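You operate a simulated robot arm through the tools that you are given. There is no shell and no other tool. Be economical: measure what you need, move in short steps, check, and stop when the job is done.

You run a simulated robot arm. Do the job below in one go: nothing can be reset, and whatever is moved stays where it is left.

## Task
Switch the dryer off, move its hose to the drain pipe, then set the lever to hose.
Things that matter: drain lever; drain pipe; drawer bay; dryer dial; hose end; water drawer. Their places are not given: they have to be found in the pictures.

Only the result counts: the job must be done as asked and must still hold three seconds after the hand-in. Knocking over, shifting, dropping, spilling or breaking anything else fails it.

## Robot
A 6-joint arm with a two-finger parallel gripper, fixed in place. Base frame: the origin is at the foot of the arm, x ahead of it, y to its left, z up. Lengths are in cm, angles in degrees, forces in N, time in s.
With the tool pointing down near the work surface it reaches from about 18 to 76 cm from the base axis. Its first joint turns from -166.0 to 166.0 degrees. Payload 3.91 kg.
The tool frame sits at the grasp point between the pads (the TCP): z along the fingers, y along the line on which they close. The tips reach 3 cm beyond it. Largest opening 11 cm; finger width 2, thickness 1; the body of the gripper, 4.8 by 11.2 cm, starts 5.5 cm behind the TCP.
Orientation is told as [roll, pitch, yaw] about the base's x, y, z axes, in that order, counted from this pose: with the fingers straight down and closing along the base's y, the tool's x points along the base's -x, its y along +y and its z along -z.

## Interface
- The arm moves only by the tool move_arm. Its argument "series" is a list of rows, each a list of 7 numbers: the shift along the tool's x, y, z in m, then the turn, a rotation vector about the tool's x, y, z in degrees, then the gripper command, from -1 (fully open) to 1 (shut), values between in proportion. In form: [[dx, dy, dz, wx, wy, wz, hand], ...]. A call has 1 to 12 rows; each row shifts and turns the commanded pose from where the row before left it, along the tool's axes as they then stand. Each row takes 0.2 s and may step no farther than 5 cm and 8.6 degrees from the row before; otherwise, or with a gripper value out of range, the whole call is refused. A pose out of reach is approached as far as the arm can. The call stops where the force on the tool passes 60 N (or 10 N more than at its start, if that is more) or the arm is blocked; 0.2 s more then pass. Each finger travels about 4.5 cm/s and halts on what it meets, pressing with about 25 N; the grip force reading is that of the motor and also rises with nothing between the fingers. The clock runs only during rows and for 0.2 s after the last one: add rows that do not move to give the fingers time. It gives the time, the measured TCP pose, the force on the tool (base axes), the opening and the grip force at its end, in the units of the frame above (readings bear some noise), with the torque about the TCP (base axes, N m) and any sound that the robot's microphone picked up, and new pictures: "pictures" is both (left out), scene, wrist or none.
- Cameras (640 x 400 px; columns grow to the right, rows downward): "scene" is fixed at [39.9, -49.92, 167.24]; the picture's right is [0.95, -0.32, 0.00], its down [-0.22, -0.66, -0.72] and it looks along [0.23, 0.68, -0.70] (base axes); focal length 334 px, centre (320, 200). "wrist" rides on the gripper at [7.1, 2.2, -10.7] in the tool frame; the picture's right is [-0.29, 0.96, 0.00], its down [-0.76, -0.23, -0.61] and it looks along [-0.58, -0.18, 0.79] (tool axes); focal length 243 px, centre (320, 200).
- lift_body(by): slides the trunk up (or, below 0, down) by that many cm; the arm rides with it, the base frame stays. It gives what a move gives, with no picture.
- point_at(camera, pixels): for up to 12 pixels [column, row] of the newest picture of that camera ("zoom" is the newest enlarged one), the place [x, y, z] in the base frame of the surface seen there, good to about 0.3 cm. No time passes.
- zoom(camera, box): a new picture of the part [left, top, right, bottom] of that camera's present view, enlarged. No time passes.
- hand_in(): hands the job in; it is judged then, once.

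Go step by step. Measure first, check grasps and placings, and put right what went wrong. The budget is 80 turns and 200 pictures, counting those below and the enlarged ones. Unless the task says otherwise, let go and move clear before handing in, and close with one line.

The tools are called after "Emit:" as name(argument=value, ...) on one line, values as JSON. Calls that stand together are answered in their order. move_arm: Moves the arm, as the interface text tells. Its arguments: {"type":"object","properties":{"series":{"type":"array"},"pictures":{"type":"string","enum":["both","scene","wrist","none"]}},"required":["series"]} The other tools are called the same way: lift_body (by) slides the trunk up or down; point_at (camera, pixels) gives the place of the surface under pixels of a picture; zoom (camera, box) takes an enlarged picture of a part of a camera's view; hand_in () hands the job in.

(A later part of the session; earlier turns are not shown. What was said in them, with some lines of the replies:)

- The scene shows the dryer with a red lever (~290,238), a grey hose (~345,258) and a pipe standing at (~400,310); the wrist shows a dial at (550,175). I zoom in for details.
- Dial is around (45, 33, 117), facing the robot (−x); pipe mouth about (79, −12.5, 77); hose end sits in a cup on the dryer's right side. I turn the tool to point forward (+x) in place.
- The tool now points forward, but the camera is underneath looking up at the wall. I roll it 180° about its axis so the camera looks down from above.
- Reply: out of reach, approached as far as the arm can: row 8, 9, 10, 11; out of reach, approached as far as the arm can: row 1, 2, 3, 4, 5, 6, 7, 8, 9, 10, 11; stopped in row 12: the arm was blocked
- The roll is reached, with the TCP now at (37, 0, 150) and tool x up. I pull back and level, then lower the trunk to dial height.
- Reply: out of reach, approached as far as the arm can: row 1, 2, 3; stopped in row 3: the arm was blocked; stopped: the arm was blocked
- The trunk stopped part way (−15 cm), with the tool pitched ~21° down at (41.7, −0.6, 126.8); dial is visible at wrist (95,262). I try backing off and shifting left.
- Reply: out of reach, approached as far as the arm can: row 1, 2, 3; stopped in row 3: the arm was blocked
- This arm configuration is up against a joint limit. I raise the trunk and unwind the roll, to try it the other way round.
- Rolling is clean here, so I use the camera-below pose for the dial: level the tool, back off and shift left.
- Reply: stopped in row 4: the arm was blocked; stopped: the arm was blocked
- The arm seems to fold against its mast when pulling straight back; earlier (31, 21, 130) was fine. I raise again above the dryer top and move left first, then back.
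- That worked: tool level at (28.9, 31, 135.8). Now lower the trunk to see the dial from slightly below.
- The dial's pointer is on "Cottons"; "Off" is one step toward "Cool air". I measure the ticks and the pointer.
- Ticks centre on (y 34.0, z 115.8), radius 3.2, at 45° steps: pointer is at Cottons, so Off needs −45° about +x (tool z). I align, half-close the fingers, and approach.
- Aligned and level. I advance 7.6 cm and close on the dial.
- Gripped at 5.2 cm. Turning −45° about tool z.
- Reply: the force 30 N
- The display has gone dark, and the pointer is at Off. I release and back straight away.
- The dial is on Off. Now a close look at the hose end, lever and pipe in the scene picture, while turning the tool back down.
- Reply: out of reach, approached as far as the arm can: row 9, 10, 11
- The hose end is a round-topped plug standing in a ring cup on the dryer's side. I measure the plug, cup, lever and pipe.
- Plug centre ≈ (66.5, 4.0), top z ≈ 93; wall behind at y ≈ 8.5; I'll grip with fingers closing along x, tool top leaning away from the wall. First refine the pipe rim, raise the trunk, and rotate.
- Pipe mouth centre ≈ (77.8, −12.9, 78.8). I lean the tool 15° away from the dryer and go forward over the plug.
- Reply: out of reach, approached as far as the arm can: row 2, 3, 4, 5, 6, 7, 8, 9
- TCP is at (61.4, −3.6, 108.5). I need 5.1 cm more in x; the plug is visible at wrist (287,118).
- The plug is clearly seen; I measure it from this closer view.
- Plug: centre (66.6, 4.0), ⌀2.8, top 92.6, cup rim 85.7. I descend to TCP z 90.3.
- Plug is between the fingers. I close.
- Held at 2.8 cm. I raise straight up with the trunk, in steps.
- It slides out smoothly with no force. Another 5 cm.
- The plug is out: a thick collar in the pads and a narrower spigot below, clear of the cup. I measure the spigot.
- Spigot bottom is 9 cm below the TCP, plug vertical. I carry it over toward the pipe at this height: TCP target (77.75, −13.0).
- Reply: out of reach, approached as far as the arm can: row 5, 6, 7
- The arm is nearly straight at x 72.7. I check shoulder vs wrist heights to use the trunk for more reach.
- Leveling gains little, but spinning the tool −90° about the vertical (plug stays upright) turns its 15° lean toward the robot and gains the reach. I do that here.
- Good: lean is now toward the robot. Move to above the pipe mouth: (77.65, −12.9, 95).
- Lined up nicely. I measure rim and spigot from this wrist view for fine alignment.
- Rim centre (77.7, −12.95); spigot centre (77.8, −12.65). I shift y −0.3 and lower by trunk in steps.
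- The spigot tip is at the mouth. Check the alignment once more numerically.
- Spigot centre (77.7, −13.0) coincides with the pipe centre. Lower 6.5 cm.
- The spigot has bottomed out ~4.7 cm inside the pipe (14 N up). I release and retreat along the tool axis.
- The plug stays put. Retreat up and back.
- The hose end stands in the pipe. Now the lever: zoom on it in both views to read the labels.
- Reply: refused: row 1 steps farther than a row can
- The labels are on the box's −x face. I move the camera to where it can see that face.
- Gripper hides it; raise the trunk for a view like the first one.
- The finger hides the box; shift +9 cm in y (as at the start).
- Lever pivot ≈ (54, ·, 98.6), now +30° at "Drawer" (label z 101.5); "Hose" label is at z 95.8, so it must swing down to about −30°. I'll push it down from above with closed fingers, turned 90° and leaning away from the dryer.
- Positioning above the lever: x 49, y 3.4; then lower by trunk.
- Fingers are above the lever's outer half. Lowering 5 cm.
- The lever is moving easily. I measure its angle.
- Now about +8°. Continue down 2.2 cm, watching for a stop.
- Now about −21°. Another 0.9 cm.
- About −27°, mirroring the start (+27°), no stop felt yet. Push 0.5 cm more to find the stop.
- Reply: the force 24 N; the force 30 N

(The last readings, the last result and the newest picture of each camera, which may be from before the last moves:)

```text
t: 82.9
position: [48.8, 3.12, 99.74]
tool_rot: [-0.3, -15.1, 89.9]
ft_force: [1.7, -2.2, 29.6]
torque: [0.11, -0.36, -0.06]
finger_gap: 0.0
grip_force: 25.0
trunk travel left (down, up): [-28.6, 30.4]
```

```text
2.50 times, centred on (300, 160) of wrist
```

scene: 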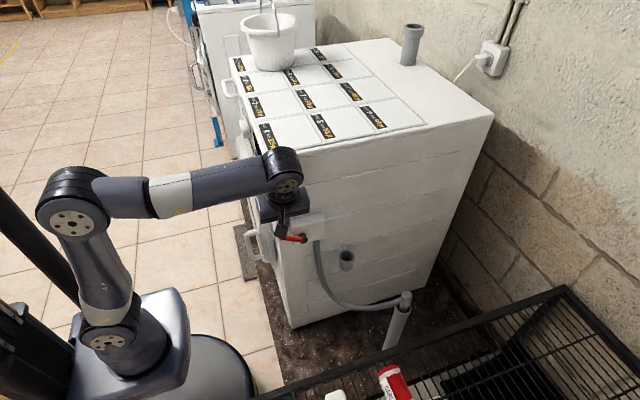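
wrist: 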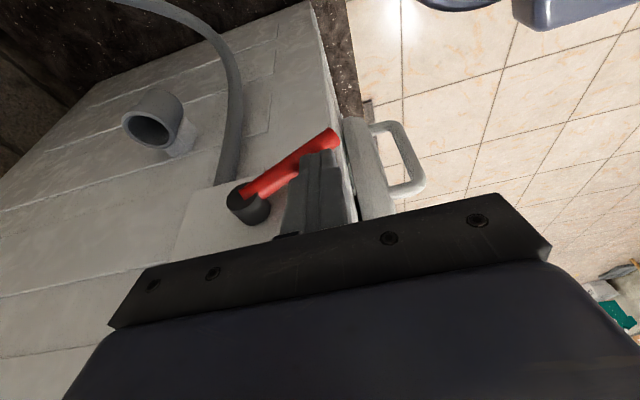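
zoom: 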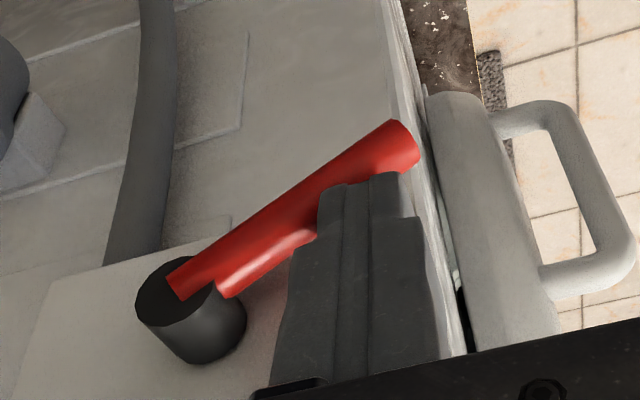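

The lever is hard against its stop (30 N). I raise off and check that it stays, along with the dial and hose.

Emit:
lift_body(by=18)

Emit:
move_arm(series=[[0.03, 0.03, 0, 0, 0, 0, 1], [0.03, 0.04, 0, 0, 0, 0, 1], [0.03, 0.04, 0, 0, 0, 0, 1], [0.03, 0.04, 0, 0, 0, 0, 1], [0, 0.03, 0, 0, 0, 0, 1], [0, 0, 0, 0, 0, 0, 1]])

Emit:
zoom(camera="scene", box=[260, 200, 440, 340])

```text
t: 84.9
position: [48.96, 3.32, 117.54]
tool_rot: [0.1, -15.1, 90.0]
ft_force: [0.3, 0.3, 0.3]
torque: [0.0, 0.01, -0.01]
finger_gap: 0.0
grip_force: 25.4
trunk travel left (down, up): [-46.6, 12.4]
```

```text
t: 86.3
position: [30.61, -8.3, 114.36]
tool_rot: [0.0, -15.1, 90.0]
ft_force: [-0.2, -0.6, -0.3]
torque: [0.0, 0.01, 0.01]
finger_gap: 0.0
grip_force: 24.6
trunk travel left (down, up): [-46.6, 12.4]
```

scene: 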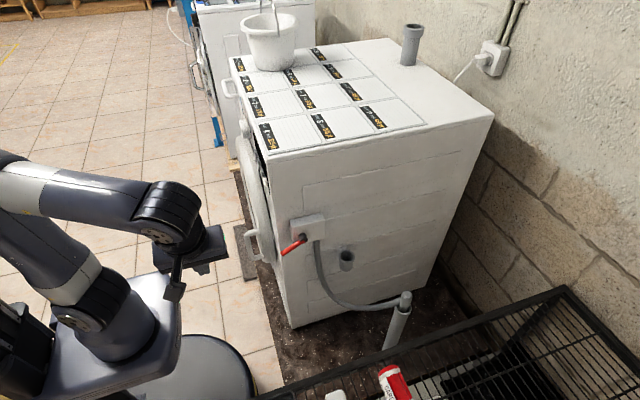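
wrist: 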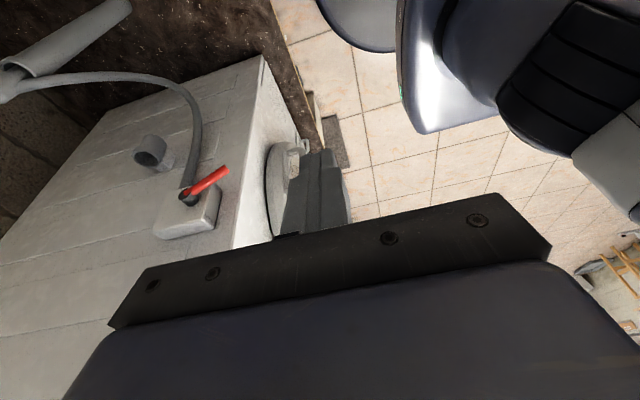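

```text
2.86 times, centred on (350, 270) of scene
```

zoom: 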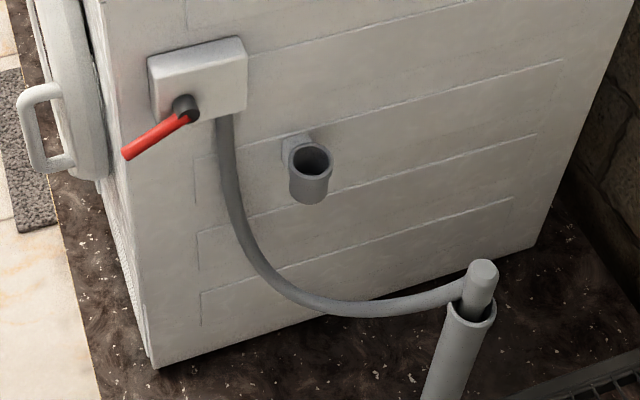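

The lever stays down at "Hose", the hose end stands in the drain pipe, the dial is on Off, and the arm is clear. Handing in.

Emit:
hand_in()

```text
The job is handed in.
```

The dryer dial is on Off, the hose end is in the drain pipe, and the lever is against its stop at Hose; the job is handed in.
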